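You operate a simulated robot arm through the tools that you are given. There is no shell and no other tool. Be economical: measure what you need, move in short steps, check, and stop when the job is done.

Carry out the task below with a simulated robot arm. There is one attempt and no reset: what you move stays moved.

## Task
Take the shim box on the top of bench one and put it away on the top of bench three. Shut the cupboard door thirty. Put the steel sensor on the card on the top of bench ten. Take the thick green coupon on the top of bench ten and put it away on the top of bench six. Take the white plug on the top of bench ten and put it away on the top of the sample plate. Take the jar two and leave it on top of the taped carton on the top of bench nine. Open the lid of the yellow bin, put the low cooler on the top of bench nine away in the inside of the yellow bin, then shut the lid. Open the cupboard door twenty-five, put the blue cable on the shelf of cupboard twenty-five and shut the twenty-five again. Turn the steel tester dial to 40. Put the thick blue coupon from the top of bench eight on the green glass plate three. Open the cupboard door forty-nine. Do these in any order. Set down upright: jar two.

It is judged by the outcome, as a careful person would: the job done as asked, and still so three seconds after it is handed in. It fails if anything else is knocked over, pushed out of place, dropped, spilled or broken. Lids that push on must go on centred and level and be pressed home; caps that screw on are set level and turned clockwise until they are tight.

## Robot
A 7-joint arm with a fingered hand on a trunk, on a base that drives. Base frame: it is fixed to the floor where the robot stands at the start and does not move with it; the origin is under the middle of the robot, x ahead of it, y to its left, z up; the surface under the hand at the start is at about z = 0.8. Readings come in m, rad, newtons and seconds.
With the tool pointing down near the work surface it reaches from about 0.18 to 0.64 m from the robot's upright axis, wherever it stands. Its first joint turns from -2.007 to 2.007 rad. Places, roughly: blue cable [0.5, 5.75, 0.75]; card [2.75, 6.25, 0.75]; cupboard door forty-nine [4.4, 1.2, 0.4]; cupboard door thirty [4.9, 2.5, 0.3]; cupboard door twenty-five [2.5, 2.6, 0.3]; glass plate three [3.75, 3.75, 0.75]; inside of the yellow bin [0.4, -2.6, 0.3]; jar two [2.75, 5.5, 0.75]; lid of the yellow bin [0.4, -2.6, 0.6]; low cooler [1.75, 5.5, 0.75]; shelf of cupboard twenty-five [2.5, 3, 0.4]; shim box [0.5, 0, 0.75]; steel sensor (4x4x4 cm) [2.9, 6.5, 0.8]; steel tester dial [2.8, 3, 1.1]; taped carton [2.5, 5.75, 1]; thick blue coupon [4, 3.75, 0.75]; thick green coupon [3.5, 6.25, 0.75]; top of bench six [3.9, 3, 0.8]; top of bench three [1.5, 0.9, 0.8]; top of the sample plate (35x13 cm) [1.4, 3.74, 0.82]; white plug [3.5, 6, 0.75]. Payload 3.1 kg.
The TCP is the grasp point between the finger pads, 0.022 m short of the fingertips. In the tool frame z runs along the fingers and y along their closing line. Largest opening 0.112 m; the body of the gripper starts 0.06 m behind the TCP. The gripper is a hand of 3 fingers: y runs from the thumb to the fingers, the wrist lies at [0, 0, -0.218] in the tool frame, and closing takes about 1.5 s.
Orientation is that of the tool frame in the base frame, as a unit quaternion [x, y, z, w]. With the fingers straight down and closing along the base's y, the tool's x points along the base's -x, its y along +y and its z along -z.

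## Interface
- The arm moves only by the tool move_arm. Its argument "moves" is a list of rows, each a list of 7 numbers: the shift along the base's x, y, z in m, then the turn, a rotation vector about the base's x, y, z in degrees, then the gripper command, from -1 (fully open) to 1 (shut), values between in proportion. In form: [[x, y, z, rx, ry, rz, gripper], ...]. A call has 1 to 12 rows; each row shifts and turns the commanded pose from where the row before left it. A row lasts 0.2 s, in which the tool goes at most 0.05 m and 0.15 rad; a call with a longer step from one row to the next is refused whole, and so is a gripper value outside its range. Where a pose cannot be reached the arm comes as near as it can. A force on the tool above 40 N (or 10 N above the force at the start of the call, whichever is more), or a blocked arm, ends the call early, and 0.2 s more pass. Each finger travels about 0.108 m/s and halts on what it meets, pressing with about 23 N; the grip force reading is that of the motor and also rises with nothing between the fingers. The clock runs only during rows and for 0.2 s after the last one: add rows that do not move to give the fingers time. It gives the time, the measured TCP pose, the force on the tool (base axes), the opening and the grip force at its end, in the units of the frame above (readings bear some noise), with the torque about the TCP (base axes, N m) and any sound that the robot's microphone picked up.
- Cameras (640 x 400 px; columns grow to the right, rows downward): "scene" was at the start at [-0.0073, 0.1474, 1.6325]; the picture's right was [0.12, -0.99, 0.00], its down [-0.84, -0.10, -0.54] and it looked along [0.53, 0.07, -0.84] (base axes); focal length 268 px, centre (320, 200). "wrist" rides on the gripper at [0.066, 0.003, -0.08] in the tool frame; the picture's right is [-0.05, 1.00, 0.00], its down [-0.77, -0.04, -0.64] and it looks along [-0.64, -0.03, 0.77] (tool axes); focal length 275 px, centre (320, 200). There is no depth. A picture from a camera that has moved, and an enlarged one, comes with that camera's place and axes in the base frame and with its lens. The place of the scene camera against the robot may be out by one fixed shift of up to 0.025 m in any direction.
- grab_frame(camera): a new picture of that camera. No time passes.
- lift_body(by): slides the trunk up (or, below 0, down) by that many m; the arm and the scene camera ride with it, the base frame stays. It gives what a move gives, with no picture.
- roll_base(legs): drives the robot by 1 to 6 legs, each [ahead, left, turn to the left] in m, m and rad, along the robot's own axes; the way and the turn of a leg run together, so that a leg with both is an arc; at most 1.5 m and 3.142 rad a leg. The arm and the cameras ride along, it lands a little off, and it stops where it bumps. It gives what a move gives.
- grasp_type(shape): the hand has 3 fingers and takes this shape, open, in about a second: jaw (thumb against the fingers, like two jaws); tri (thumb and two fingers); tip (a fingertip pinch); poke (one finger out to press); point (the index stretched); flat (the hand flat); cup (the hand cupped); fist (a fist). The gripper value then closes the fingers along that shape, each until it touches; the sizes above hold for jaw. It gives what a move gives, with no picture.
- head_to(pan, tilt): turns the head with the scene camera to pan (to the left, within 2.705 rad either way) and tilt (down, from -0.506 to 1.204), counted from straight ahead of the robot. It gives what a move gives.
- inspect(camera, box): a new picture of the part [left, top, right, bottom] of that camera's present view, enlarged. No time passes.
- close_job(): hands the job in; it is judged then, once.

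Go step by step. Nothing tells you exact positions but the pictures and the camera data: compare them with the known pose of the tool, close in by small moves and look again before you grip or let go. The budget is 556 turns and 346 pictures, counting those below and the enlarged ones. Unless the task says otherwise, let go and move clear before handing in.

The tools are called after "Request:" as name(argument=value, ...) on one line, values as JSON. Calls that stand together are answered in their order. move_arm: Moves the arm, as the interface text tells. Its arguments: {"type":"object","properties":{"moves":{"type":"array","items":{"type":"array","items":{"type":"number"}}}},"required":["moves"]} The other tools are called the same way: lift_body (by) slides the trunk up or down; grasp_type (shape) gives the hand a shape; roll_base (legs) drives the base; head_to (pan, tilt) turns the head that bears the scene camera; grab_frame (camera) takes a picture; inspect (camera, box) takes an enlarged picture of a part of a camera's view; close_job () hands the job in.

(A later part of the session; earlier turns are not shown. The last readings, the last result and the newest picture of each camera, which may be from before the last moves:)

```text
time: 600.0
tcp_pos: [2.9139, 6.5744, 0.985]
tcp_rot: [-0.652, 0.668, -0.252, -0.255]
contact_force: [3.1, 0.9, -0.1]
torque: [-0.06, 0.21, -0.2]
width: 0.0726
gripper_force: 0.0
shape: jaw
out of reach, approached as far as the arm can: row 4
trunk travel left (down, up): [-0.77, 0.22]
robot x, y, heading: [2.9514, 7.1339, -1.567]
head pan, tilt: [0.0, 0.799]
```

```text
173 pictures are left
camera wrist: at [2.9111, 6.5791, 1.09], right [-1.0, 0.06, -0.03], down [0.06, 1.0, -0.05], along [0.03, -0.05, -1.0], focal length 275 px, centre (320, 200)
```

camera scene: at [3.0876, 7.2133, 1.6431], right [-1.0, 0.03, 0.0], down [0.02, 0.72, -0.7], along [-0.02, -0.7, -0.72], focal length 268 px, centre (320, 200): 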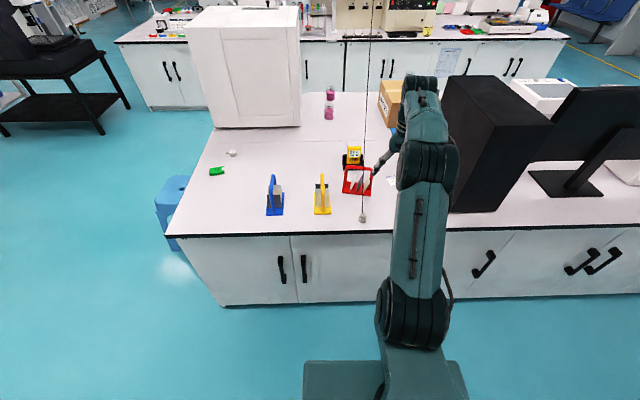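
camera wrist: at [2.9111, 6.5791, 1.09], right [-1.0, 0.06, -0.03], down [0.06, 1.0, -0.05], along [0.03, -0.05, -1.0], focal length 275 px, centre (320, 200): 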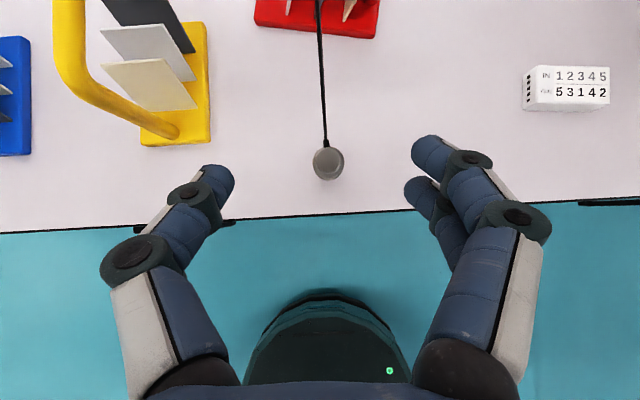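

Request:
move_arm(moves=[[-0.003, -0.01, -0.03, 0, 0, 0, -0.3], [-0.002, -0.01, -0.03, 0, 0, 0, -0.3], [0, -0.01, -0.03, 0, 0, 0, -0.3], [0, 0, 0, 0, 0, 0, -0.3]])

Request:
grab_frame(camera="wrist")

```text
time: 601.0
tcp_pos: [2.9112, 6.5434, 0.8972]
tcp_rot: [-0.656, 0.665, -0.253, -0.253]
contact_force: [0.0, -0.4, 0.0]
torque: [0.0, 0.03, 0.02]
width: 0.0728
gripper_force: 0.1
shape: jaw
trunk travel left (down, up): [-0.77, 0.22]
robot x, y, heading: [2.9523, 7.1418, -1.572]
head pan, tilt: [0.0, 0.799]
```

```text
172 pictures are left
camera wrist: at [2.9077, 6.5483, 1.0026], right [-1.0, 0.05, -0.04], down [0.05, 1.0, -0.04], along [0.04, -0.05, -1.0], focal length 275 px, centre (320, 200)
```

wrist: 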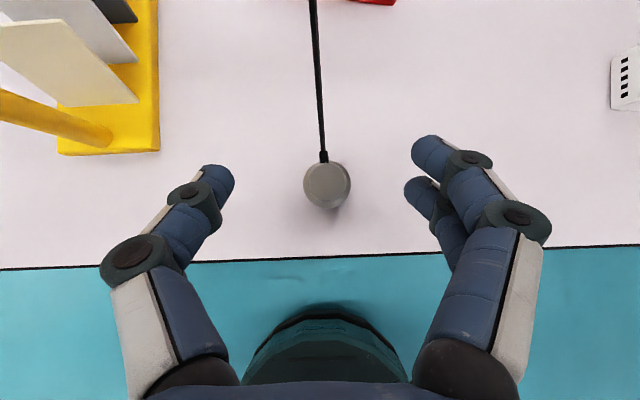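

Request:
move_arm(moves=[[0, -0.003, -0.03, 0, 0, 0, -0.3], [0, 0, -0.025, 0, 0, 0, -0.3], [0, 0, -0.008, 0, 0, 0, -0.3], [0, 0, 0, 0, 0, 0, -0.3]])

Request:
grab_frame(camera="wrist")

```text
time: 602.0
tcp_pos: [2.9107, 6.5422, 0.831]
tcp_rot: [-0.656, 0.665, -0.254, -0.253]
contact_force: [-0.6, -0.1, 0.7]
torque: [-0.04, 0.01, 0.0]
width: 0.0728
gripper_force: 0.0
shape: jaw
trunk travel left (down, up): [-0.77, 0.22]
robot x, y, heading: [2.9537, 7.1373, -1.567]
head pan, tilt: [0.0, 0.799]
```

```text
171 pictures are left
camera wrist: at [2.9079, 6.5468, 0.9358], right [-1.0, 0.05, -0.04], down [0.05, 1.0, -0.04], along [0.04, -0.04, -1.0], focal length 275 px, centre (320, 200)
```

wrist: 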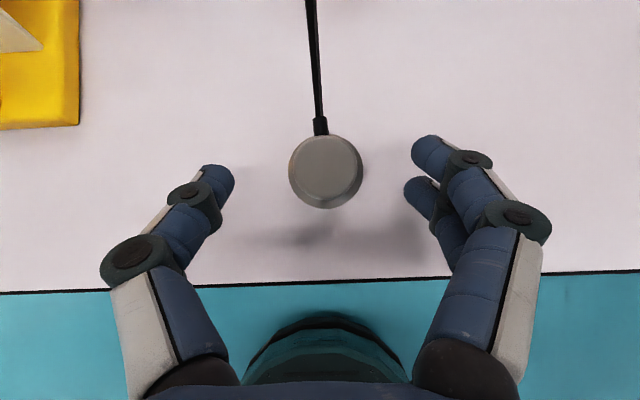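

Request:
move_arm(moves=[[0, 0, 0, 0, 0, 0, 0.2], [0, 0, 0, 0, 0, 0, 0.6], [0, 0, 0, 0, 0, 0, 1], [0, 0, 0, 0, 0, 0, 1], [0, 0, 0, 0, 0, 0, 1], [0, 0, 0.01, 0, 0, 0, 1], [0, 0, 0.02, 0, 0, 0, 1], [0, 0, 0, 0, 0, 0, 1]])

Request:
grab_frame(camera="wrist")

```text
time: 603.8
tcp_pos: [2.9111, 6.5402, 0.8628]
tcp_rot: [-0.655, 0.665, -0.254, -0.253]
contact_force: [-0.4, -0.4, -1.4]
torque: [0.01, 0.0, 0.0]
width: 0.0221
gripper_force: 23.3
shape: jaw
trunk travel left (down, up): [-0.77, 0.22]
robot x, y, heading: [2.9476, 7.1353, -1.565]
head pan, tilt: [0.0, 0.799]
```

```text
170 pictures are left
camera wrist: at [2.9077, 6.5452, 0.9672], right [-1.0, 0.05, -0.04], down [0.05, 1.0, -0.04], along [0.04, -0.04, -1.0], focal length 275 px, centre (320, 200)
```

wrist: 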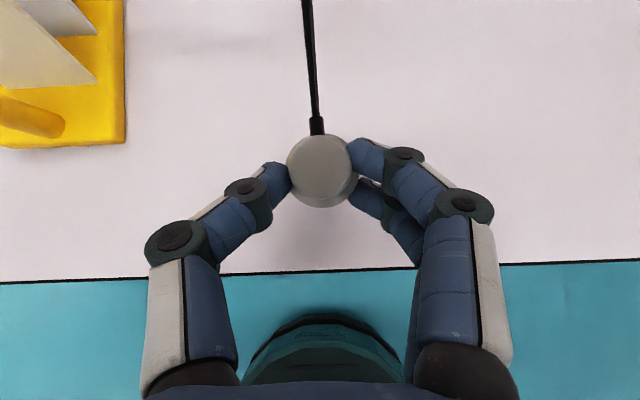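

Held. Raise, shift west beside the racks, and view the card.

Request:
move_arm(moves=[[0, 0, 0.04, 0, 0, 0, 1], [-0.02, 0, 0.04, 0, 0, 0, 1], [-0.03, 0, 0.03, 0, 0, 0, 1], [-0.04, 0, 0, 0, 0, 0, 1], [-0.04, 0, 0, 0, 0, 0, 1], [-0.04, 0, 0, 0, 0, 0, 1], [0, 0, 0, 0, 0, 0, 1]])

Request:
roll_base(legs=[[0.15, 0, 0]])

Request:
grab_frame(camera="wrist")

```text
time: 605.4
tcp_pos: [2.7396, 6.5421, 0.9689]
tcp_rot: [-0.655, 0.665, -0.254, -0.253]
contact_force: [0.0, 0.2, -1.5]
torque: [0.03, -0.03, 0.01]
width: 0.0209
gripper_force: 22.8
shape: jaw
trunk travel left (down, up): [-0.77, 0.22]
robot x, y, heading: [2.9495, 7.1398, -1.57]
head pan, tilt: [0.0, 0.799]
```

```text
time: 606.8
tcp_pos: [2.7385, 6.3922, 0.9684]
tcp_rot: [-0.656, 0.665, -0.254, -0.252]
contact_force: [0.6, -0.7, -1.3]
torque: [0.03, -0.01, 0.02]
width: 0.021
gripper_force: 23.0
shape: jaw
trunk travel left (down, up): [-0.77, 0.22]
robot x, y, heading: [2.9497, 6.9853, -1.571]
head pan, tilt: [0.0, 0.799]
```

```text
169 pictures are left
camera wrist: at [2.7355, 6.397, 1.0732], right [-1.0, 0.05, -0.04], down [0.05, 1.0, -0.04], along [0.04, -0.04, -1.0], focal length 275 px, centre (320, 200)
```

wrist: 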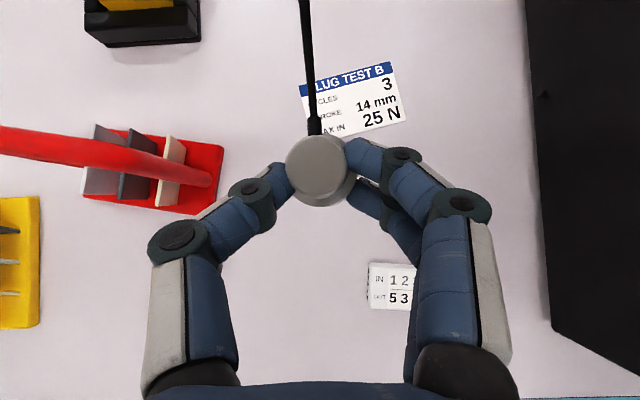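

Request:
roll_base(legs=[[0.08, 0, 0]])

Request:
move_arm(moves=[[-0.016, -0.008, -0.03, 0, 0, 0, 1], [-0.015, -0.008, -0.04, 0, 0, 0, 1], [0, 0, -0.03, 0, 0, 0, 1], [0, 0, 0, 0, 0, 0, 1]])

Request:
grab_frame(camera="wrist")

```text
time: 607.8
tcp_pos: [2.7413, 6.312, 0.968]
tcp_rot: [-0.655, 0.665, -0.254, -0.252]
contact_force: [-0.2, 0.7, -1.3]
torque: [0.02, -0.01, -0.01]
width: 0.021
gripper_force: 22.8
shape: jaw
trunk travel left (down, up): [-0.77, 0.22]
robot x, y, heading: [2.9514, 6.9108, -1.572]
head pan, tilt: [0.0, 0.799]
```

```text
time: 608.8
tcp_pos: [2.7069, 6.2976, 0.8669]
tcp_rot: [-0.655, 0.665, -0.254, -0.253]
contact_force: [-0.2, -0.6, -0.8]
torque: [0.03, 0.03, 0.01]
width: 0.0209
gripper_force: 23.0
shape: jaw
trunk travel left (down, up): [-0.77, 0.22]
robot x, y, heading: [2.9528, 6.9088, -1.565]
head pan, tilt: [0.0, 0.799]
```

```text
168 pictures are left
camera wrist: at [2.7032, 6.3034, 0.9727], right [-1.0, 0.05, -0.04], down [0.05, 1.0, -0.04], along [0.04, -0.05, -1.0], focal length 275 px, centre (320, 200)
```

wrist: 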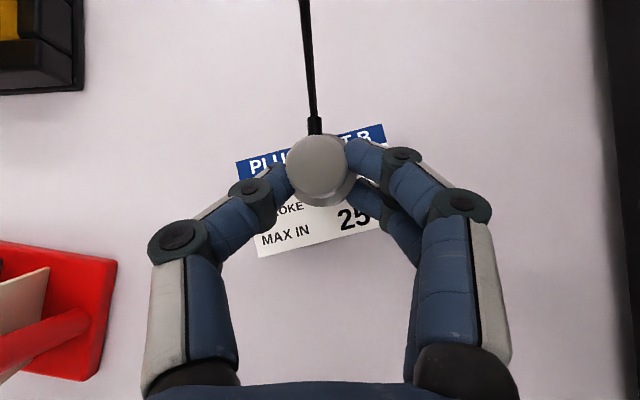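

Centred over the card. Lower and release.

Request:
move_arm(moves=[[0.002, 0, -0.02, 0, 0, 0, 1], [0, 0, -0.012, 0, 0, 0, 1], [0, 0, -0.004, 0, 0, 0, 1], [0, 0, -0.002, 0, 0, 0, 1], [0, 0, 0, 0, 0, 0, 1]])

```text
time: 610.0
tcp_pos: [2.7101, 6.2972, 0.8342]
tcp_rot: [-0.655, 0.664, -0.256, -0.256]
contact_force: [-2.8, -3.3, 23.8]
torque: [-0.26, -0.21, -0.09]
width: 0.0219
gripper_force: 23.3
shape: jaw
trunk travel left (down, up): [-0.77, 0.22]
robot x, y, heading: [2.9485, 6.9097, -1.565]
head pan, tilt: [0.0, 0.799]
```

Request:
move_arm(moves=[[0, 0, 0.003, 0, 0, 0, 0.7], [0, 0, 0, 0, 0, 0, 0.3], [0, 0, 0, 0, 0, 0, 0], [0, 0, 0, 0, 0, 0, 0], [0, 0.02, 0.02, 0, 0, 0, 0], [0, 0.03, 0.03, 0, 0, 0, 0], [0, 0.03, 0.03, 0, 0, 0, 0], [0, 0.03, 0.03, 0, 0, 0, 0]])

Request:
grab_frame(camera="wrist")

```text
time: 611.8
tcp_pos: [2.7079, 6.4099, 0.9407]
tcp_rot: [-0.655, 0.665, -0.253, -0.254]
contact_force: [-0.3, 0.1, -0.3]
torque: [-0.03, -0.01, -0.02]
width: 0.0554
gripper_force: 0.0
shape: jaw
trunk travel left (down, up): [-0.77, 0.22]
robot x, y, heading: [2.9483, 6.9074, -1.567]
head pan, tilt: [0.0, 0.799]
```

```text
167 pictures are left
camera wrist: at [2.704, 6.4142, 1.0452], right [-1.0, 0.05, -0.04], down [0.05, 1.0, -0.04], along [0.04, -0.05, -1.0], focal length 275 px, centre (320, 200)
```

wrist: 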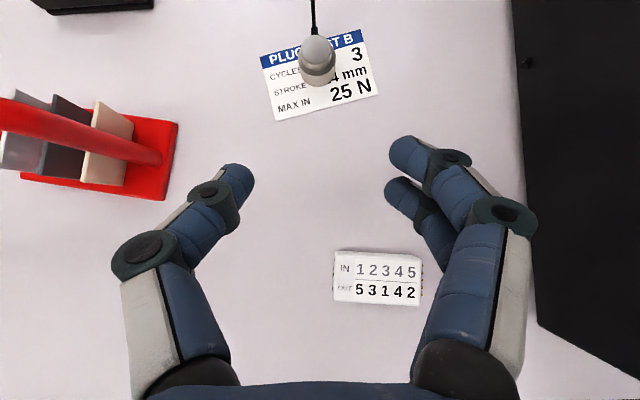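

Sensor stands on the card. Retreat, return the tool to vertical, and go round to the east end for the plug and coupon.

Request:
move_arm(moves=[[0.03, 0.02, 0.03, 8.4, 0, 0, -1], [0.03, 0.02, 0.03, 8.4, 0, 0, -1], [0.03, 0.02, 0.03, 8.4, 0, 0, -1], [0.03, 0.0, 0.03, 8.4, 0, 0, -1], [0.03, 0, 0.0, 8.4, 0, 0, -1], [0.03, 0, 0, 0, 0, 0, -1], [0.03, 0, 0, 0, 0, 0, -1]])

Request:
roll_base(legs=[[-0.3, 0, 0], [0, 1.0, 0], [0, 0.65, 0], [0, 0, -1.57]])

Request:
head_to(pan=0.3, tilt=0.7)

Request:
grab_frame(camera="scene")

```text
time: 613.4
tcp_pos: [2.8951, 6.5068, 0.9479]
tcp_rot: [-0.703, 0.71, -0.037, -0.041]
contact_force: [0.6, -0.8, -0.2]
torque: [0.0, 0.03, 0.03]
width: 0.1117
gripper_force: 0.0
shape: jaw
out of reach, approached as far as the arm can: row 3, 4, 5
trunk travel left (down, up): [-0.77, 0.22]
robot x, y, heading: [2.9502, 6.9085, -1.572]
head pan, tilt: [0.0, 0.799]
```

```text
time: 627.2
tcp_pos: [4.1989, 7.2651, 0.9501]
tcp_rot: [0.005, 0.998, 0.001, -0.056]
contact_force: [0.6, 1.2, 0.7]
torque: [-0.02, 0.02, 0.0]
width: 0.1117
gripper_force: 0.0
shape: jaw
trunk travel left (down, up): [-0.77, 0.22]
robot x, y, heading: [4.5988, 7.2078, -3.135]
head pan, tilt: [0.0, 0.799]
```

```text
time: 628.0
tcp_pos: [4.1993, 7.2669, 0.9479]
tcp_rot: [0.005, 0.998, 0.001, -0.056]
contact_force: [0.6, 0.1, 0.5]
torque: [0.01, 0.01, -0.02]
width: 0.1119
gripper_force: 0.1
shape: jaw
trunk travel left (down, up): [-0.77, 0.22]
robot x, y, heading: [4.5973, 7.2101, -3.136]
head pan, tilt: [0.3, 0.7]
```

```text
166 pictures are left
camera scene: at [4.5619, 7.0174, 1.6513], right [-0.3, 0.95, 0.0], down [0.61, 0.19, -0.76], along [-0.73, -0.23, -0.64], focal length 268 px, centre (320, 200)
```

scene: 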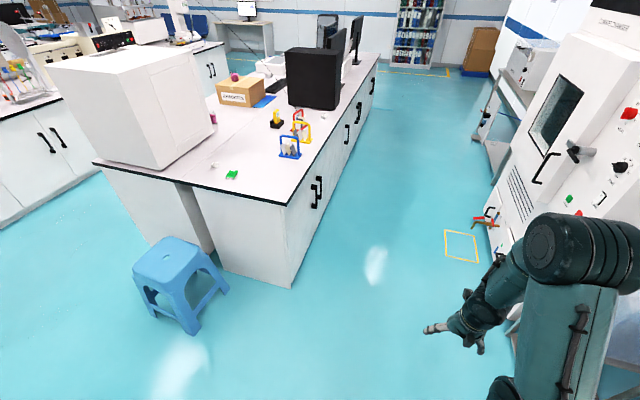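

Stool occupies up to y≈6.1; I stand at (4.05, 6.5) facing west, just north of it.

Request:
roll_base(legs=[[0, 0.7, 0], [0.53, 0, 0]])

Request:
grab_frame(camera="wrist")

Request:
grab_frame(camera="scene")

```text
time: 634.6
tcp_pos: [3.678, 6.5624, 0.9497]
tcp_rot: [0.01, 0.998, 0.001, -0.056]
contact_force: [-0.3, 0.3, -0.4]
torque: [0.04, 0.0, 0.01]
width: 0.1117
gripper_force: 0.1
shape: jaw
trunk travel left (down, up): [-0.77, 0.22]
robot x, y, heading: [4.0753, 6.5003, 3.142]
head pan, tilt: [0.3, 0.7]
```

```text
165 pictures are left
camera wrist: at [3.6208, 6.5652, 1.0371], right [0.07, 1.0, 0.0], down [0.84, -0.05, 0.55], along [0.55, -0.04, -0.84], focal length 275 px, centre (320, 200)
```

wrist: 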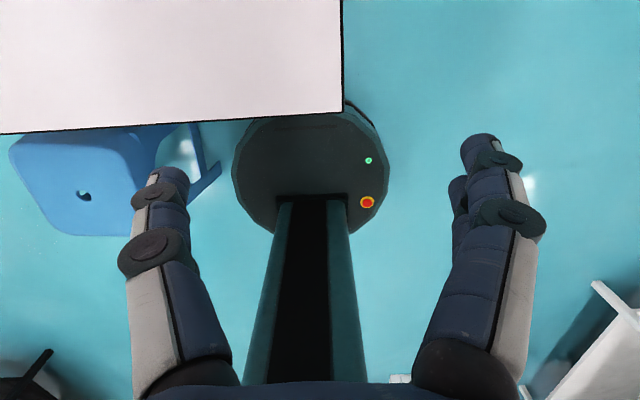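

```text
164 pictures are left
camera scene: at [4.0385, 6.309, 1.6513], right [-0.29, 0.96, 0.0], down [0.62, 0.19, -0.76], along [-0.73, -0.22, -0.64], focal length 268 px, centre (320, 200)
```

scene: 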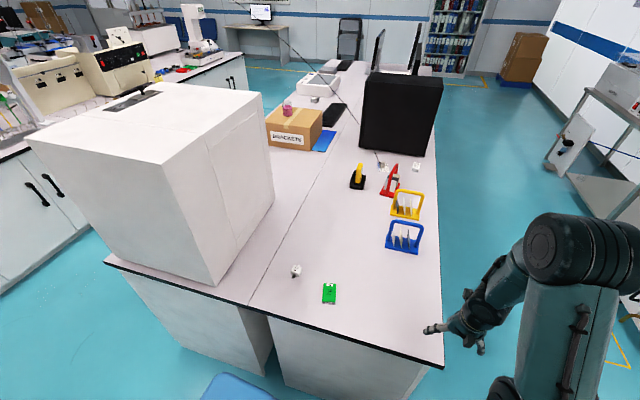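

The plug at ≈(3.48, 6.04) is ~0.75 m away; I'll use a pitched tool aimed at it for reach. First adjust trunk and yaw/pitch.

Request:
move_arm(moves=[[-0.02, -0.02, 0.03, 0, 0, 7.5, -0.3], [-0.02, -0.02, 0.03, 0, 0, 7.5, -0.3], [-0.02, -0.03, 0.03, 0, 0, 7.5, -0.3], [-0.01, -0.04, 0.02, 0, 0, 7.5, -0.3], [0, -0.04, 0.02, 0, 0, 7.5, -0.3]])

Request:
lift_body(by=-0.13)

Request:
move_arm(moves=[[0, -0.04, 0, -5.12, 6.64, 0, -0.3], [0, -0.04, 0, -5.12, 6.64, 0, -0.3], [0, -0.04, 0, -5.12, 6.64, 0, -0.3], [0, -0.04, 0, -5.12, 6.64, 0, -0.3], [0, -0.04, 0, -5.12, 6.64, 0, -0.3], [0, -0.04, 0, 0, 0, 0, -0.3], [0, 0, 0, 0, 0, 0, -0.3]])

Request:
grab_frame(camera="wrist")

```text
time: 635.8
tcp_pos: [3.6078, 6.4127, 1.0823]
tcp_rot: [-0.313, 0.948, -0.016, -0.054]
contact_force: [0.0, -0.1, -0.5]
torque: [-0.01, 0.02, 0.02]
width: 0.0733
gripper_force: 0.0
shape: jaw
trunk travel left (down, up): [-0.77, 0.22]
robot x, y, heading: [4.0777, 6.5009, 3.136]
head pan, tilt: [0.3, 0.7]
```

```text
time: 637.3
tcp_pos: [3.6086, 6.4133, 0.9526]
tcp_rot: [-0.312, 0.949, -0.016, -0.053]
contact_force: [-0.2, -0.7, 0.3]
torque: [-0.01, -0.01, 0.01]
width: 0.0734
gripper_force: 0.0
shape: jaw
trunk travel left (down, up): [-0.64, 0.35]
robot x, y, heading: [4.0777, 6.5008, 3.135]
head pan, tilt: [0.3, 0.7]
```

```text
time: 638.9
tcp_pos: [3.6088, 6.1769, 0.9514]
tcp_rot: [-0.284, 0.867, -0.134, -0.387]
contact_force: [-0.5, 0.0, 0.0]
torque: [0.0, -0.05, -0.01]
width: 0.0731
gripper_force: 0.1
shape: jaw
trunk travel left (down, up): [-0.64, 0.35]
robot x, y, heading: [4.0773, 6.5046, 3.138]
head pan, tilt: [0.3, 0.7]
```

```text
163 pictures are left
camera wrist: at [3.6176, 6.1894, 1.0554], right [-0.57, 0.82, -0.05], down [0.82, 0.56, -0.15], along [-0.1, -0.13, -0.99], focal length 275 px, centre (320, 200)
```

wrist: 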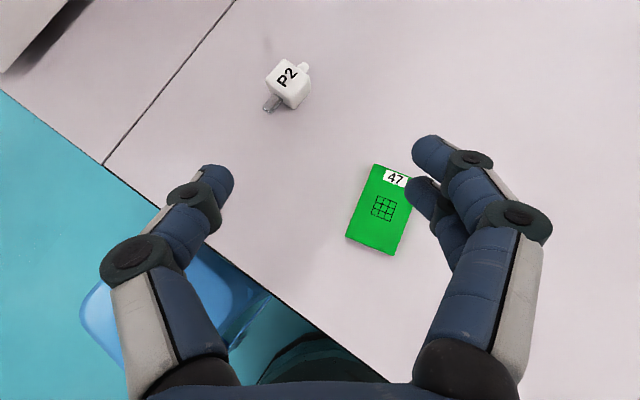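

Plug P2 at ≈(3.517, 6.067), axis diagonal. Rotate yaw −45° so the fingers close across its flat sides, and move above it.

Request:
move_arm(moves=[[-0.012, -0.018, -0.005, 0, 0, -7.5, -0.3], [-0.012, -0.018, -0.005, 0, 0, -7.5, -0.3], [-0.012, -0.018, -0.005, 0, 0, -7.5, -0.3], [-0.012, -0.018, -0.005, 0, 0, -7.5, -0.3], [-0.012, -0.018, -0.005, 0, 0, -7.5, -0.3], [-0.012, -0.018, -0.005, 0, 0, -7.5, -0.3], [0, 0, 0, 0, 0, 0, -0.3]])

Request:
grab_frame(camera="wrist")

```text
time: 640.5
tcp_pos: [3.5345, 6.0665, 0.9212]
tcp_rot: [0.07, 0.91, 0.025, -0.407]
contact_force: [0.2, -0.4, -0.2]
torque: [0.02, -0.03, 0.01]
width: 0.0729
gripper_force: 0.1
shape: jaw
trunk travel left (down, up): [-0.64, 0.35]
robot x, y, heading: [4.0743, 6.5032, 3.133]
head pan, tilt: [0.3, 0.7]
```

```text
162 pictures are left
camera wrist: at [3.5507, 6.0689, 1.0239], right [0.18, 0.98, -0.05], down [0.97, -0.18, -0.15], along [-0.16, -0.02, -0.99], focal length 275 px, centre (320, 200)
```

wrist: 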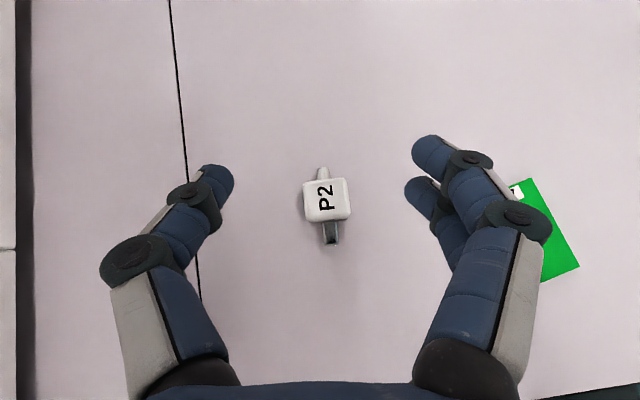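

Request:
move_arm(moves=[[-0.004, 0.003, -0.03, 0, 0, 0, -0.3], [-0.004, 0, -0.03, 0, 0, 0, -0.3], [-0.003, 0, -0.025, 0, 0, 0, -0.3], [0, 0, -0.007, 0, 0, 0, -0.3], [0, 0, 0, 0, 0, 0, 0.2], [0, 0, 0, 0, 0, 0, 0.6], [0, 0, 0, 0, 0, 0, 1], [0, 0, 0, 0, 0, 0, 1], [0, 0, 0, 0, 0, 0, 1]])

Request:
grab_frame(camera="wrist")

```text
time: 642.5
tcp_pos: [3.5255, 6.0701, 0.8313]
tcp_rot: [0.069, 0.91, 0.024, -0.408]
contact_force: [0.4, -0.3, 1.2]
torque: [0.03, 0.05, 0.02]
width: 0.0281
gripper_force: 23.5
shape: jaw
trunk travel left (down, up): [-0.64, 0.35]
robot x, y, heading: [4.077, 6.505, 3.139]
head pan, tilt: [0.3, 0.7]
```

```text
161 pictures are left
camera wrist: at [3.5412, 6.0715, 0.9322], right [0.18, 0.98, -0.05], down [0.97, -0.18, -0.15], along [-0.16, -0.02, -0.99], focal length 275 px, centre (320, 200)
```

wrist: 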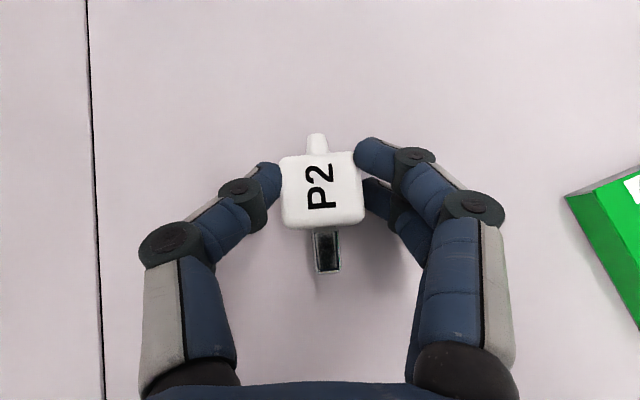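

Plug gripped. Lift it, centre the hand in front of the robot, and drive to the sample plate.

Request:
move_arm(moves=[[0, 0, 0.03, 0, 0, 0, 1], [0, 0, 0.04, 0, 0, 0, 1], [0.01, 0.03, 0.03, 0, 0, 0, 1], [0, 0.04, 0.02, 0, 0, 0, 1], [0, 0.04, 0.02, 0, 0, 0, 1], [0, 0.04, 0.02, 0, 0, 0, 1], [0, 0.045, 0, 0, 0, 0, 1], [0, 0.045, 0, 0, 0, 0, 1], [0, 0.045, 0, 0, 0, 0, 1], [0, 0.045, 0, 0, 0, 0, 1], [0, 0.045, 0, 0, 0, 0, 1]])

Request:
roll_base(legs=[[-0.55, 0, 0], [0, 1.0, 0], [0, 0.85, 0], [1.4, 0, 0], [1.3, 0, 0]])

```text
time: 644.9
tcp_pos: [3.5359, 6.4442, 0.9913]
tcp_rot: [0.069, 0.91, 0.023, -0.408]
contact_force: [-0.3, 0.0, -1.2]
torque: [-0.04, -0.02, 0.02]
width: 0.027
gripper_force: 23.3
shape: jaw
trunk travel left (down, up): [-0.64, 0.35]
robot x, y, heading: [4.074, 6.5013, 3.138]
head pan, tilt: [0.3, 0.7]
```

```text
time: 669.3
tcp_pos: [1.5016, 4.5031, 0.9917]
tcp_rot: [0.048, 0.911, 0.015, -0.409]
contact_force: [-0.3, -0.1, -0.3]
torque: [0.01, 0.02, 0.01]
width: 0.0268
gripper_force: 23.0
shape: jaw
trunk travel left (down, up): [-0.64, 0.35]
robot x, y, heading: [2.0369, 4.5895, -3.098]
head pan, tilt: [0.3, 0.7]
```

Request:
roll_base(legs=[[0.55, 0, -0.04], [0, 0, 1.57]])

Request:
head_to(pan=0.0, tilt=0.8)

Request:
grab_frame(camera="scene")

```text
time: 676.3
tcp_pos: [1.5259, 4.0362, 0.9929]
tcp_rot: [-0.584, 0.702, -0.267, -0.31]
contact_force: [0.3, -0.2, -1.3]
torque: [0.03, -0.03, -0.03]
width: 0.0267
gripper_force: 23.3
shape: jaw
trunk travel left (down, up): [-0.64, 0.35]
robot x, y, heading: [1.4832, 4.5793, -1.605]
head pan, tilt: [0.3, 0.7]
```

```text
time: 677.1
tcp_pos: [1.525, 4.0367, 0.9921]
tcp_rot: [-0.584, 0.701, -0.267, -0.31]
contact_force: [0.0, -0.1, -0.6]
torque: [0.0, 0.0, -0.02]
width: 0.0268
gripper_force: 22.4
shape: jaw
trunk travel left (down, up): [-0.64, 0.35]
robot x, y, heading: [1.4862, 4.5792, -1.606]
head pan, tilt: [0.0, 0.799]
```

```text
160 pictures are left
camera scene: at [1.6194, 4.539, 1.5131], right [-1.0, 0.03, 0.0], down [0.02, 0.72, -0.7], along [-0.02, -0.7, -0.72], focal length 268 px, centre (320, 200)
```

scene: 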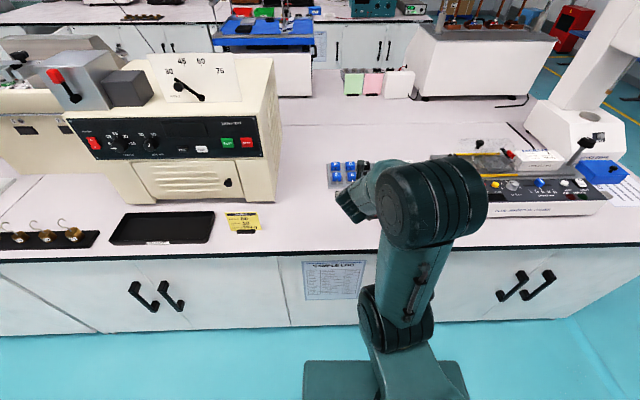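

Request:
roll_base(legs=[[0.19, 0, 0.03]])

Request:
grab_frame(camera="wrist")

Request:
inspect(camera="scene", box=[260, 120, 500, 260])

```text
time: 678.6
tcp_pos: [1.5424, 3.8507, 0.9921]
tcp_rot: [-0.596, 0.691, -0.272, -0.304]
contact_force: [-0.1, 0.1, -0.5]
torque: [0.03, -0.01, -0.02]
width: 0.0268
gripper_force: 23.0
shape: jaw
trunk travel left (down, up): [-0.64, 0.35]
robot x, y, heading: [1.4828, 4.394, -1.569]
head pan, tilt: [0.0, 0.799]
```

```text
159 pictures are left
camera wrist: at [1.5395, 3.8677, 1.0951], right [-0.98, 0.17, -0.05], down [0.18, 0.97, -0.15], along [0.02, -0.16, -0.99], focal length 275 px, centre (320, 200)
```

wrist: 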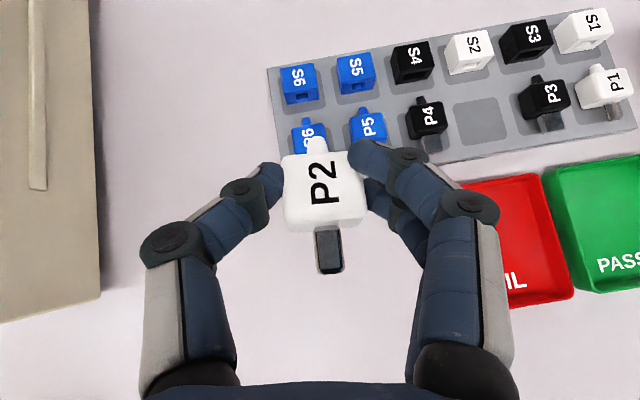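

```text
2.67 times, centred on (380, 190) of scene
camera zoom: at [1.6171, 4.3563, 1.513], right [-1.0, 0.0, 0.0], down [0.0, 0.72, -0.7], along [0.0, -0.7, -0.72], focal length 716 px, centre (160, 227)
```

zoom: 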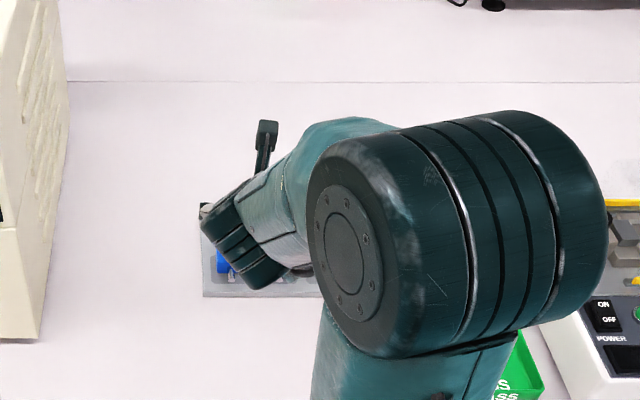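

The plate has an empty spot for P2 (between P4 and P3), centre ≈(1.368, 3.773), axis-aligned. Align yaw and move over it.

Request:
move_arm(moves=[[-0.04, -0.01, 0, 0, 0, 4.9, 1], [-0.04, -0.01, 0, 0, 0, 4.9, 1], [-0.04, -0.015, 0, 0, 0, 0, 1], [-0.04, -0.015, -0.01, 0, 0, 0, 1], [-0.007, -0.01, -0.03, 0, 0, 0, 1], [0, 0, 0, 0, 0, 0, 1]])

Request:
grab_frame(camera="wrist")

```text
time: 680.0
tcp_pos: [1.3733, 3.7904, 0.9514]
tcp_rot: [0.653, -0.637, 0.299, 0.28]
contact_force: [0.4, -0.2, 0.4]
torque: [-0.02, 0.0, -0.03]
width: 0.0271
gripper_force: 23.6
shape: jaw
trunk travel left (down, up): [-0.64, 0.35]
robot x, y, heading: [1.4817, 4.3905, -1.57]
head pan, tilt: [0.0, 0.799]
```

```text
157 pictures are left
camera wrist: at [1.3688, 3.8075, 1.0552], right [-1.0, 0.0, -0.05], down [0.01, 0.99, -0.15], along [0.05, -0.15, -0.99], focal length 275 px, centre (320, 200)
```

wrist: 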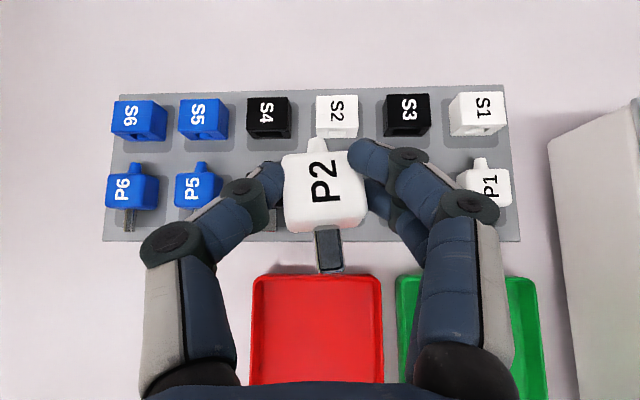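

Request:
move_arm(moves=[[-0.01, -0.015, -0.02, 0, 0, 0, 1], [0, 0, -0.03, 0, 0, 0, 1], [0, 0, -0.025, 0, 0, 0, 1], [0, 0, -0.01, 0, 0, 0, 1], [0, 0, 0, 0, 0, 0, 1]])

Request:
grab_frame(camera="wrist")

```text
time: 681.2
tcp_pos: [1.3648, 3.7764, 0.8664]
tcp_rot: [0.653, -0.637, 0.298, 0.28]
contact_force: [-0.3, -0.1, 0.2]
torque: [0.0, 0.01, -0.04]
width: 0.0269
gripper_force: 23.2
shape: jaw
trunk travel left (down, up): [-0.64, 0.35]
robot x, y, heading: [1.4786, 4.3941, -1.568]
head pan, tilt: [0.0, 0.799]
```

```text
156 pictures are left
camera wrist: at [1.3603, 3.7918, 0.97], right [-1.0, 0.0, -0.05], down [0.01, 0.99, -0.15], along [0.05, -0.15, -0.99], focal length 275 px, centre (320, 200)
```

wrist: 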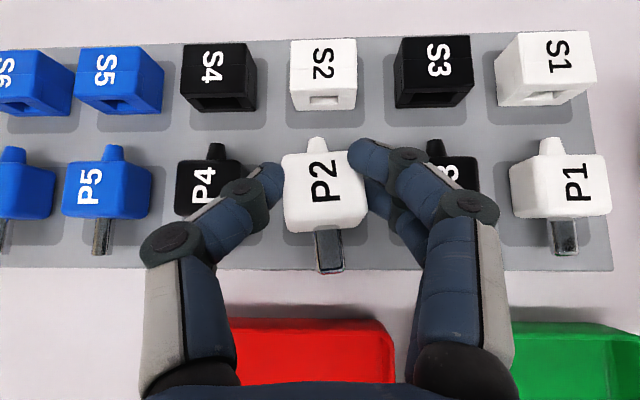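

Request:
move_arm(moves=[[-0.002, 0.0, -0.01, 0, 0, 0, 1], [0, 0, -0.006, 0, 0, 0, 1], [0, 0, -0.004, 0, 0, 0, 1], [0, 0, -0.003, 0, 0, 0, 1], [0, 0, 0, 0, 0, 0, 1]])

```text
time: 682.4
tcp_pos: [1.3628, 3.7766, 0.844]
tcp_rot: [0.652, -0.637, 0.299, 0.281]
contact_force: [-0.7, 0.4, 5.3]
torque: [-0.11, 0.14, 0.01]
width: 0.0269
gripper_force: 22.9
shape: jaw
trunk travel left (down, up): [-0.64, 0.35]
robot x, y, heading: [1.4812, 4.3902, -1.569]
head pan, tilt: [0.0, 0.799]
```

Request:
move_arm(moves=[[0, 0, -0.001, 0, 0, 0, 1], [0, 0, 0, 0, 0, 0, 0.5], [0, 0, 0, 0, 0, 0, 0.25], [0, 0, 0, 0, 0, 0, 0.25], [0, 0.015, 0.015, 0, 0, 0, 0.25], [0, 0.02, 0.025, 0, 0, 0, 0.25], [0, 0.03, 0.03, 0, 0, 0, 0.25], [0, 0.03, 0.03, 0, 0, 0, 0.25]])

Request:
grab_frame(camera="wrist")

```text
time: 684.2
tcp_pos: [1.3621, 3.8746, 0.9418]
tcp_rot: [0.653, -0.637, 0.298, 0.281]
contact_force: [0.0, 0.1, -0.7]
torque: [0.02, -0.03, 0.0]
width: 0.0419
gripper_force: 0.1
shape: jaw
trunk travel left (down, up): [-0.64, 0.35]
robot x, y, heading: [1.4799, 4.3913, -1.568]
head pan, tilt: [0.0, 0.799]
```

```text
155 pictures are left
camera wrist: at [1.357, 3.8914, 1.0456], right [-1.0, 0.0, -0.05], down [0.01, 0.99, -0.15], along [0.05, -0.15, -0.99], focal length 275 px, centre (320, 200)
```

wrist: 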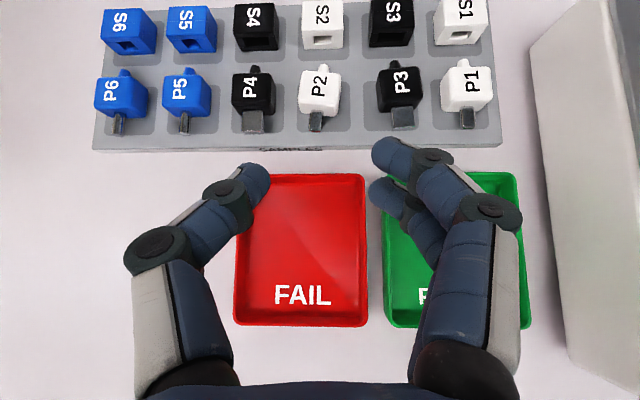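

P2 is in its spot. Now go back for the green coupon at the east end.

Request:
move_arm(moves=[[0.03, 0.02, 0.03, 0, 0, 0, -0.3], [0.04, 0.0, 0.02, 0, 0, 0, -0.3], [0.04, 0.0, 0.0, 0, 0, 0, -0.3]])

Request:
roll_base(legs=[[-0.25, 0, 0], [0, 1.1, 0], [0, 1.0, 0], [0, 1.0, 0]])

Request:
head_to(pan=1.0, tilt=0.5)

Request:
grab_frame(camera="scene")

```text
time: 685.0
tcp_pos: [1.4704, 3.8961, 0.9916]
tcp_rot: [0.654, -0.636, 0.298, 0.281]
contact_force: [0.3, 0.4, -0.4]
torque: [0.02, -0.01, 0.0]
width: 0.0723
gripper_force: 0.1
shape: jaw
trunk travel left (down, up): [-0.64, 0.35]
robot x, y, heading: [1.4782, 4.3936, -1.571]
head pan, tilt: [0.0, 0.799]
```

```text
time: 701.6
tcp_pos: [4.558, 4.1156, 0.992]
tcp_rot: [0.651, -0.639, 0.297, 0.281]
contact_force: [0.5, 0.0, -0.5]
torque: [-0.01, -0.02, 0.01]
width: 0.0725
gripper_force: 0.0
shape: jaw
trunk travel left (down, up): [-0.64, 0.35]
robot x, y, heading: [4.5735, 4.6132, -1.578]
head pan, tilt: [0.0, 0.799]
```

```text
time: 702.9
tcp_pos: [4.5582, 4.1138, 0.9905]
tcp_rot: [0.651, -0.64, 0.297, 0.282]
contact_force: [-0.3, -0.2, -0.7]
torque: [-0.01, 0.0, 0.0]
width: 0.0724
gripper_force: 0.0
shape: jaw
trunk travel left (down, up): [-0.64, 0.35]
robot x, y, heading: [4.5707, 4.6111, -1.576]
head pan, tilt: [1.0, 0.499]
```

```text
154 pictures are left
camera scene: at [4.786, 4.6079, 1.539], right [-0.55, -0.84, 0.0], down [-0.4, 0.26, -0.88], along [0.74, -0.48, -0.48], focal length 268 px, centre (320, 200)
```

scene: 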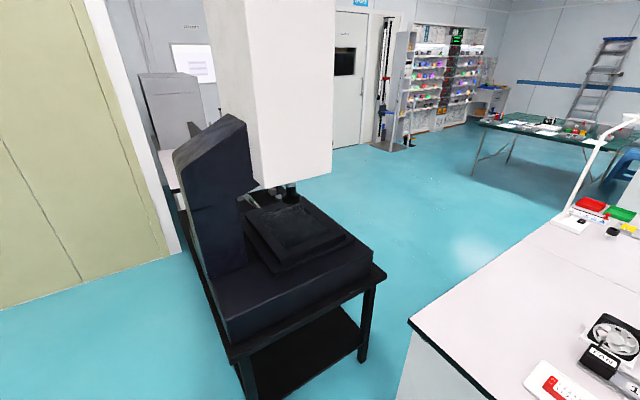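

No passage on the east side (0.33 m gap). Continue to the coupon.

Request:
roll_base(legs=[[-1.0, 0.02, 0], [-0.92, 0, 0], [0, 0, -1.565], [0.53, 0, 0]])

Request:
grab_frame(camera="wrist")

```text
time: 719.0
tcp_pos: [3.5987, 6.5667, 0.9915]
tcp_rot: [0.0, 0.912, -0.007, -0.41]
contact_force: [-0.3, -0.5, -0.9]
torque: [-0.04, -0.02, -0.02]
width: 0.0725
gripper_force: 0.1
shape: jaw
trunk travel left (down, up): [-0.64, 0.35]
robot x, y, heading: [4.0972, 6.543, 3.117]
head pan, tilt: [1.0, 0.499]
```

```text
153 pictures are left
camera wrist: at [3.6154, 6.5718, 1.0954], right [0.03, 1.0, -0.05], down [0.99, -0.03, -0.15], along [-0.15, -0.04, -0.99], focal length 275 px, centre (320, 200)
```

wrist: 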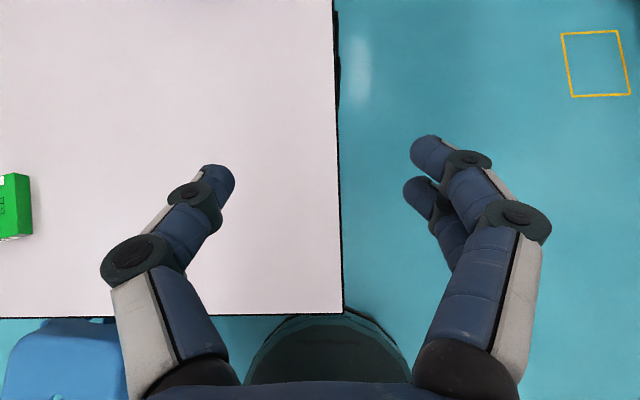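

Request:
move_arm(moves=[[0, -0.04, 0, 0, 0, 6.3, -0.3], [0, -0.04, 0, 0, 0, 6.3, -0.3], [0, -0.04, 0, 0, 0, 6.3, -0.3], [0, -0.04, 0, 0, 0, 0, -0.3], [0, -0.04, 0, 0, 0, 0, -0.3], [-0.01, -0.04, 0, 0, 0, 0, -0.3], [-0.015, -0.04, 0, 0, 0, 0, -0.3], [0, -0.04, -0.02, 0, 0, 0, -0.3], [0, -0.035, -0.03, 0, 0, 0, -0.3], [0, 0, 0, 0, 0, 0, -0.3]])

Request:
grab_frame(camera="wrist")

```text
time: 721.2
tcp_pos: [3.5764, 6.2165, 0.9445]
tcp_rot: [-0.149, 0.9, -0.074, -0.402]
contact_force: [0.6, -0.2, 0.2]
torque: [0.0, 0.02, -0.01]
width: 0.0725
gripper_force: 0.1
shape: jaw
trunk travel left (down, up): [-0.64, 0.35]
robot x, y, heading: [4.096, 6.5427, 3.117]
head pan, tilt: [1.0, 0.499]
```

```text
152 pictures are left
camera wrist: at [3.5899, 6.2261, 1.0475], right [-0.3, 0.95, -0.05], down [0.95, 0.29, -0.15], along [-0.13, -0.09, -0.99], focal length 275 px, centre (320, 200)
```

wrist: 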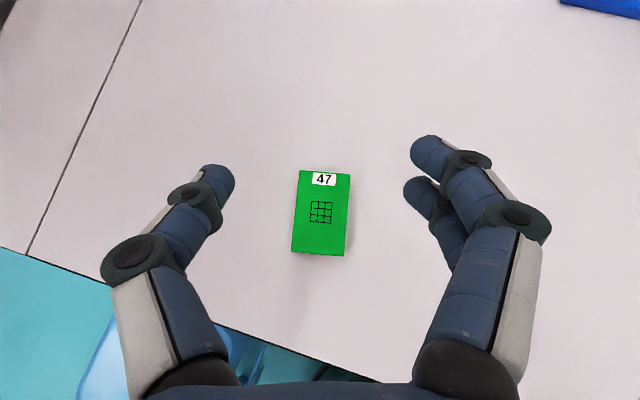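

Request:
move_arm(moves=[[-0.002, -0.004, -0.03, 0, 0, 1.5, -0.3], [-0.001, -0.003, -0.035, 0, 0, 0, -0.3], [0, 0, -0.035, 0, 0, 0, -0.3], [0, 0, -0.017, 0, 0, 0, -0.3], [0, 0, 0, 0, 0, 0, 0.2], [0, 0, 0, 0, 0, 0, 0.6], [0, 0, 0, 0, 0, 0, 1], [0, 0, 0, 0, 0, 0, 1], [0, 0, 0, 0, 0, 0, 1]])

Request:
grab_frame(camera="wrist")

```text
time: 723.2
tcp_pos: [3.5739, 6.2064, 0.8284]
tcp_rot: [-0.162, 0.897, -0.08, -0.402]
contact_force: [-1.0, -2.4, 5.1]
torque: [-0.06, 0.03, 0.0]
width: 0.0272
gripper_force: 22.6
shape: jaw
trunk travel left (down, up): [-0.64, 0.35]
robot x, y, heading: [4.0945, 6.5417, 3.116]
head pan, tilt: [1.0, 0.499]
```

```text
151 pictures are left
camera wrist: at [3.5865, 6.2158, 0.9316], right [-0.32, 0.94, -0.05], down [0.94, 0.31, -0.15], along [-0.13, -0.09, -0.99], focal length 275 px, centre (320, 200)
```

wrist: 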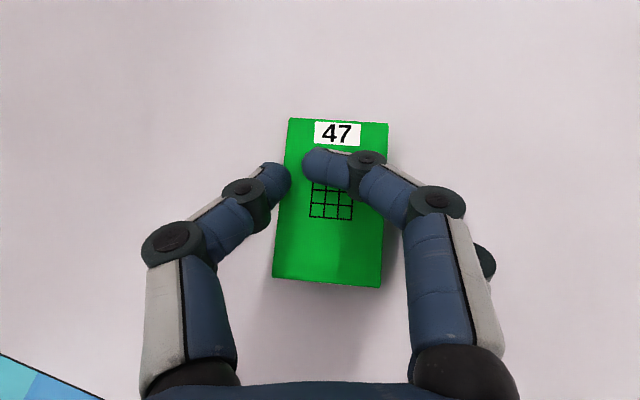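

The upper finger rode over the thin coupon. Open, raise, steepen the tool to ~75°, move closer, and regrip.

Request:
move_arm(moves=[[0, 0, 0, 0, 0, 0, 0.4], [0, 0, 0, 0, 0, 0, -0.3], [0, 0, 0, 0, 0, 0, -0.3], [0, 0, 0.03, 0, 0, 0, -0.3], [0, 0, 0.03, 0, 0, 0, -0.3], [0, 0, 0.03, 0, 0, 0, -0.3]])

Request:
roll_base(legs=[[0.06, 0, 0.02]])

Request:
move_arm(moves=[[0.015, 0, 0, 2.7, -7.9, 0, -0.3], [0.015, 0, 0, 2.7, -7.9, 0, -0.3], [0.015, 0, 0, 2.7, -7.9, 0, -0.3], [0.01, 0, 0, 2.7, -7.9, 0, -0.3], [0, 0, 0, 0, 0, 0, -0.3]])

Request:
grab_frame(camera="wrist")

```text
time: 724.6
tcp_pos: [3.5711, 6.207, 0.9171]
tcp_rot: [-0.162, 0.898, -0.08, -0.401]
contact_force: [-1.3, 0.1, 0.7]
torque: [-0.02, 0.03, 0.02]
width: 0.0722
gripper_force: 0.2
shape: jaw
trunk travel left (down, up): [-0.64, 0.35]
robot x, y, heading: [4.0958, 6.5441, 3.111]
head pan, tilt: [1.0, 0.499]
```

```text
time: 725.6
tcp_pos: [3.5169, 6.1976, 0.9152]
tcp_rot: [-0.171, 0.896, -0.084, -0.401]
contact_force: [-0.3, 1.1, -0.1]
torque: [-0.02, -0.06, -0.03]
width: 0.0724
gripper_force: 0.1
shape: jaw
trunk travel left (down, up): [-0.64, 0.35]
robot x, y, heading: [4.0357, 6.5423, 3.132]
head pan, tilt: [1.0, 0.499]
```

```text
time: 726.8
tcp_pos: [3.5811, 6.1983, 0.9146]
tcp_rot: [-0.177, 0.97, -0.049, -0.157]
contact_force: [0.0, 0.4, -0.1]
torque: [-0.01, 0.03, 0.0]
width: 0.0726
gripper_force: 0.1
shape: jaw
out of reach, approached as far as the arm can: row 4
trunk travel left (down, up): [-0.64, 0.35]
robot x, y, heading: [4.0329, 6.5418, 3.135]
head pan, tilt: [1.0, 0.499]
```

```text
150 pictures are left
camera wrist: at [3.5446, 6.1919, 1.0122], right [-0.32, 0.95, -0.05], down [0.88, 0.32, 0.35], along [0.35, 0.07, -0.93], focal length 275 px, centre (320, 200)
```

wrist: 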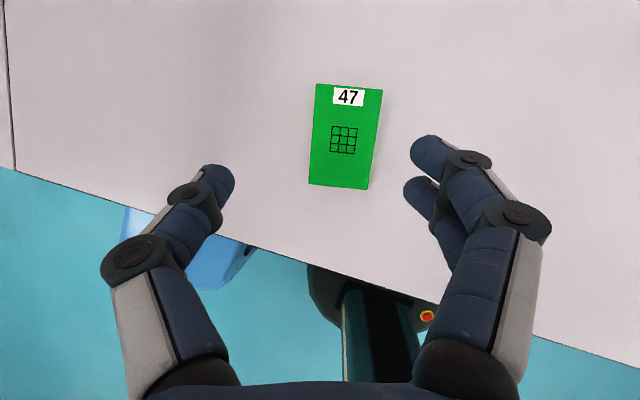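

Request:
move_arm(moves=[[-0.006, 0.005, -0.02, 0, 0, -3.6, -0.3], [-0.005, 0.005, -0.03, 0, 0, 0, -0.3], [0, 0, -0.025, 0, 0, 0, -0.3], [0, 0, 0, 0, 0, 0, -0.3]])

Request:
grab_frame(camera="wrist")

```text
time: 727.8
tcp_pos: [3.5724, 6.2115, 0.8401]
tcp_rot: [-0.148, 0.975, -0.044, -0.16]
contact_force: [-0.9, 1.1, 0.6]
torque: [0.01, 0.03, -0.01]
width: 0.0722
gripper_force: 0.1
shape: jaw
trunk travel left (down, up): [-0.64, 0.35]
robot x, y, heading: [4.0373, 6.5431, 3.137]
head pan, tilt: [1.0, 0.499]
```

```text
149 pictures are left
camera wrist: at [3.5348, 6.2077, 0.9371], right [-0.26, 0.96, -0.05], down [0.9, 0.26, 0.35], along [0.35, 0.04, -0.93], focal length 275 px, centre (320, 200)
```

wrist: 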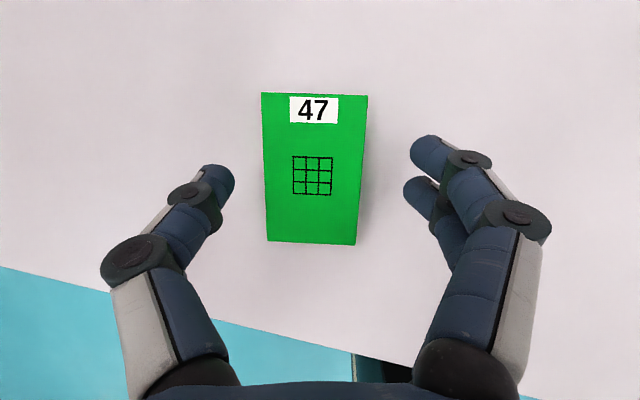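

Request:
move_arm(moves=[[0, -0.002, -0.008, 0, 0, 0, -0.3], [0, 0, -0.006, 0, 0, 0, -0.3], [0, 0, 0, 0, 0, 0, 0.1], [0, 0, 0, 0, 0, 0, 0.5], [0, 0, 0, 0, 0, 0, 1], [0, 0, 0, 0, 0, 0, 1], [0, 0, 0, 0, 0, 0, 1], [0, 0, 0.02, 0, 0, 0, 1], [0, 0, 0.03, 0, 0, 0, 1], [0, 0, 0, 0, 0, 0, 1]])

Request:
grab_frame(camera="wrist")

```text
time: 730.0
tcp_pos: [3.5717, 6.2065, 0.8758]
tcp_rot: [-0.147, 0.975, -0.044, -0.159]
contact_force: [0.3, 0.2, 0.0]
torque: [-0.03, 0.02, 0.01]
width: 0.0386
gripper_force: 23.5
shape: jaw
trunk travel left (down, up): [-0.64, 0.35]
robot x, y, heading: [4.0377, 6.5427, 3.137]
head pan, tilt: [1.0, 0.499]
```

```text
148 pictures are left
camera wrist: at [3.5348, 6.2028, 0.9736], right [-0.26, 0.96, -0.05], down [0.9, 0.26, 0.35], along [0.35, 0.04, -0.93], focal length 275 px, centre (320, 200)
```

wrist: 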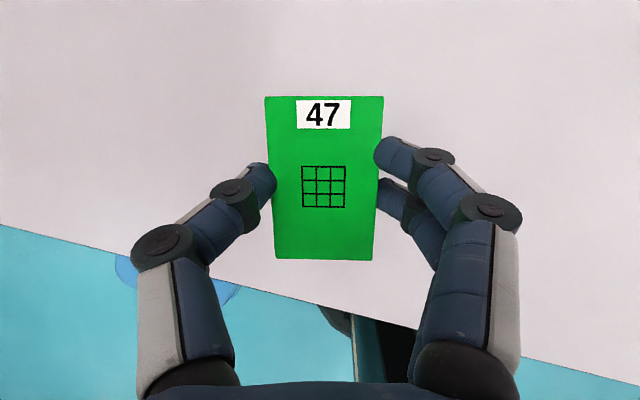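

Coupon held. Carry it to bench six by the west route.

Request:
move_arm(moves=[[0, 0.03, 0.03, 0, 0, 0, 1], [0, 0.03, 0.04, 0, 0, 0, 1], [0, 0.03, 0.04, 0, 0, 0, 1], [0, 0.04, 0.0, 0, 0, 0, 1], [0, 0.04, 0.0, 0, 0, 0, 1], [0, 0.04, 0.0, 0, 0, 0, 1], [0, 0.04, 0.0, 0, 0, 0, 1], [0, 0.04, 0.0, 0, 0, 0, 1]])

Request:
roll_base(legs=[[-0.58, 0, 0], [0, 1.0, 0], [0, 0.87, 0], [1.3, 0, 0], [1.3, 0, 0], [1.3, 0, 0]])

```text
time: 731.8
tcp_pos: [3.6587, 6.4596, 0.9493]
tcp_rot: [-0.148, 0.975, -0.043, -0.16]
contact_force: [0.6, -0.8, -1.2]
torque: [0.03, 0.0, 0.0]
width: 0.0385
gripper_force: 23.0
shape: jaw
out of reach, approached as far as the arm can: row 2, 3, 4, 5, 6, 7, 8
trunk travel left (down, up): [-0.64, 0.35]
robot x, y, heading: [4.0353, 6.5429, 3.137]
head pan, tilt: [1.0, 0.499]
```

```text
time: 762.3
tcp_pos: [0.3349, 4.6498, 0.9491]
tcp_rot: [-0.146, 0.975, -0.042, -0.159]
contact_force: [0.2, 1.0, -1.4]
torque: [-0.01, 0.04, 0.02]
width: 0.0385
gripper_force: 22.2
shape: jaw
trunk travel left (down, up): [-0.64, 0.35]
robot x, y, heading: [0.7133, 4.733, 3.136]
head pan, tilt: [1.0, 0.499]
```

Request:
roll_base(legs=[[1.1, 0, 0], [0, 1.4, 0], [0, 1.4, 0], [0, 0, 3.14], [1.4, 0, 0], [1.4, 0, 0]])

```text
time: 801.0
tcp_pos: [2.7827, 1.8115, 0.948]
tcp_rot: [0.979, 0.121, 0.16, -0.039]
contact_force: [-0.6, 0.7, 0.2]
torque: [0.06, -0.01, -0.04]
width: 0.0387
gripper_force: 22.9
shape: jaw
trunk travel left (down, up): [-0.64, 0.35]
robot x, y, heading: [2.4033, 1.7469, -0.062]
head pan, tilt: [1.0, 0.499]
```

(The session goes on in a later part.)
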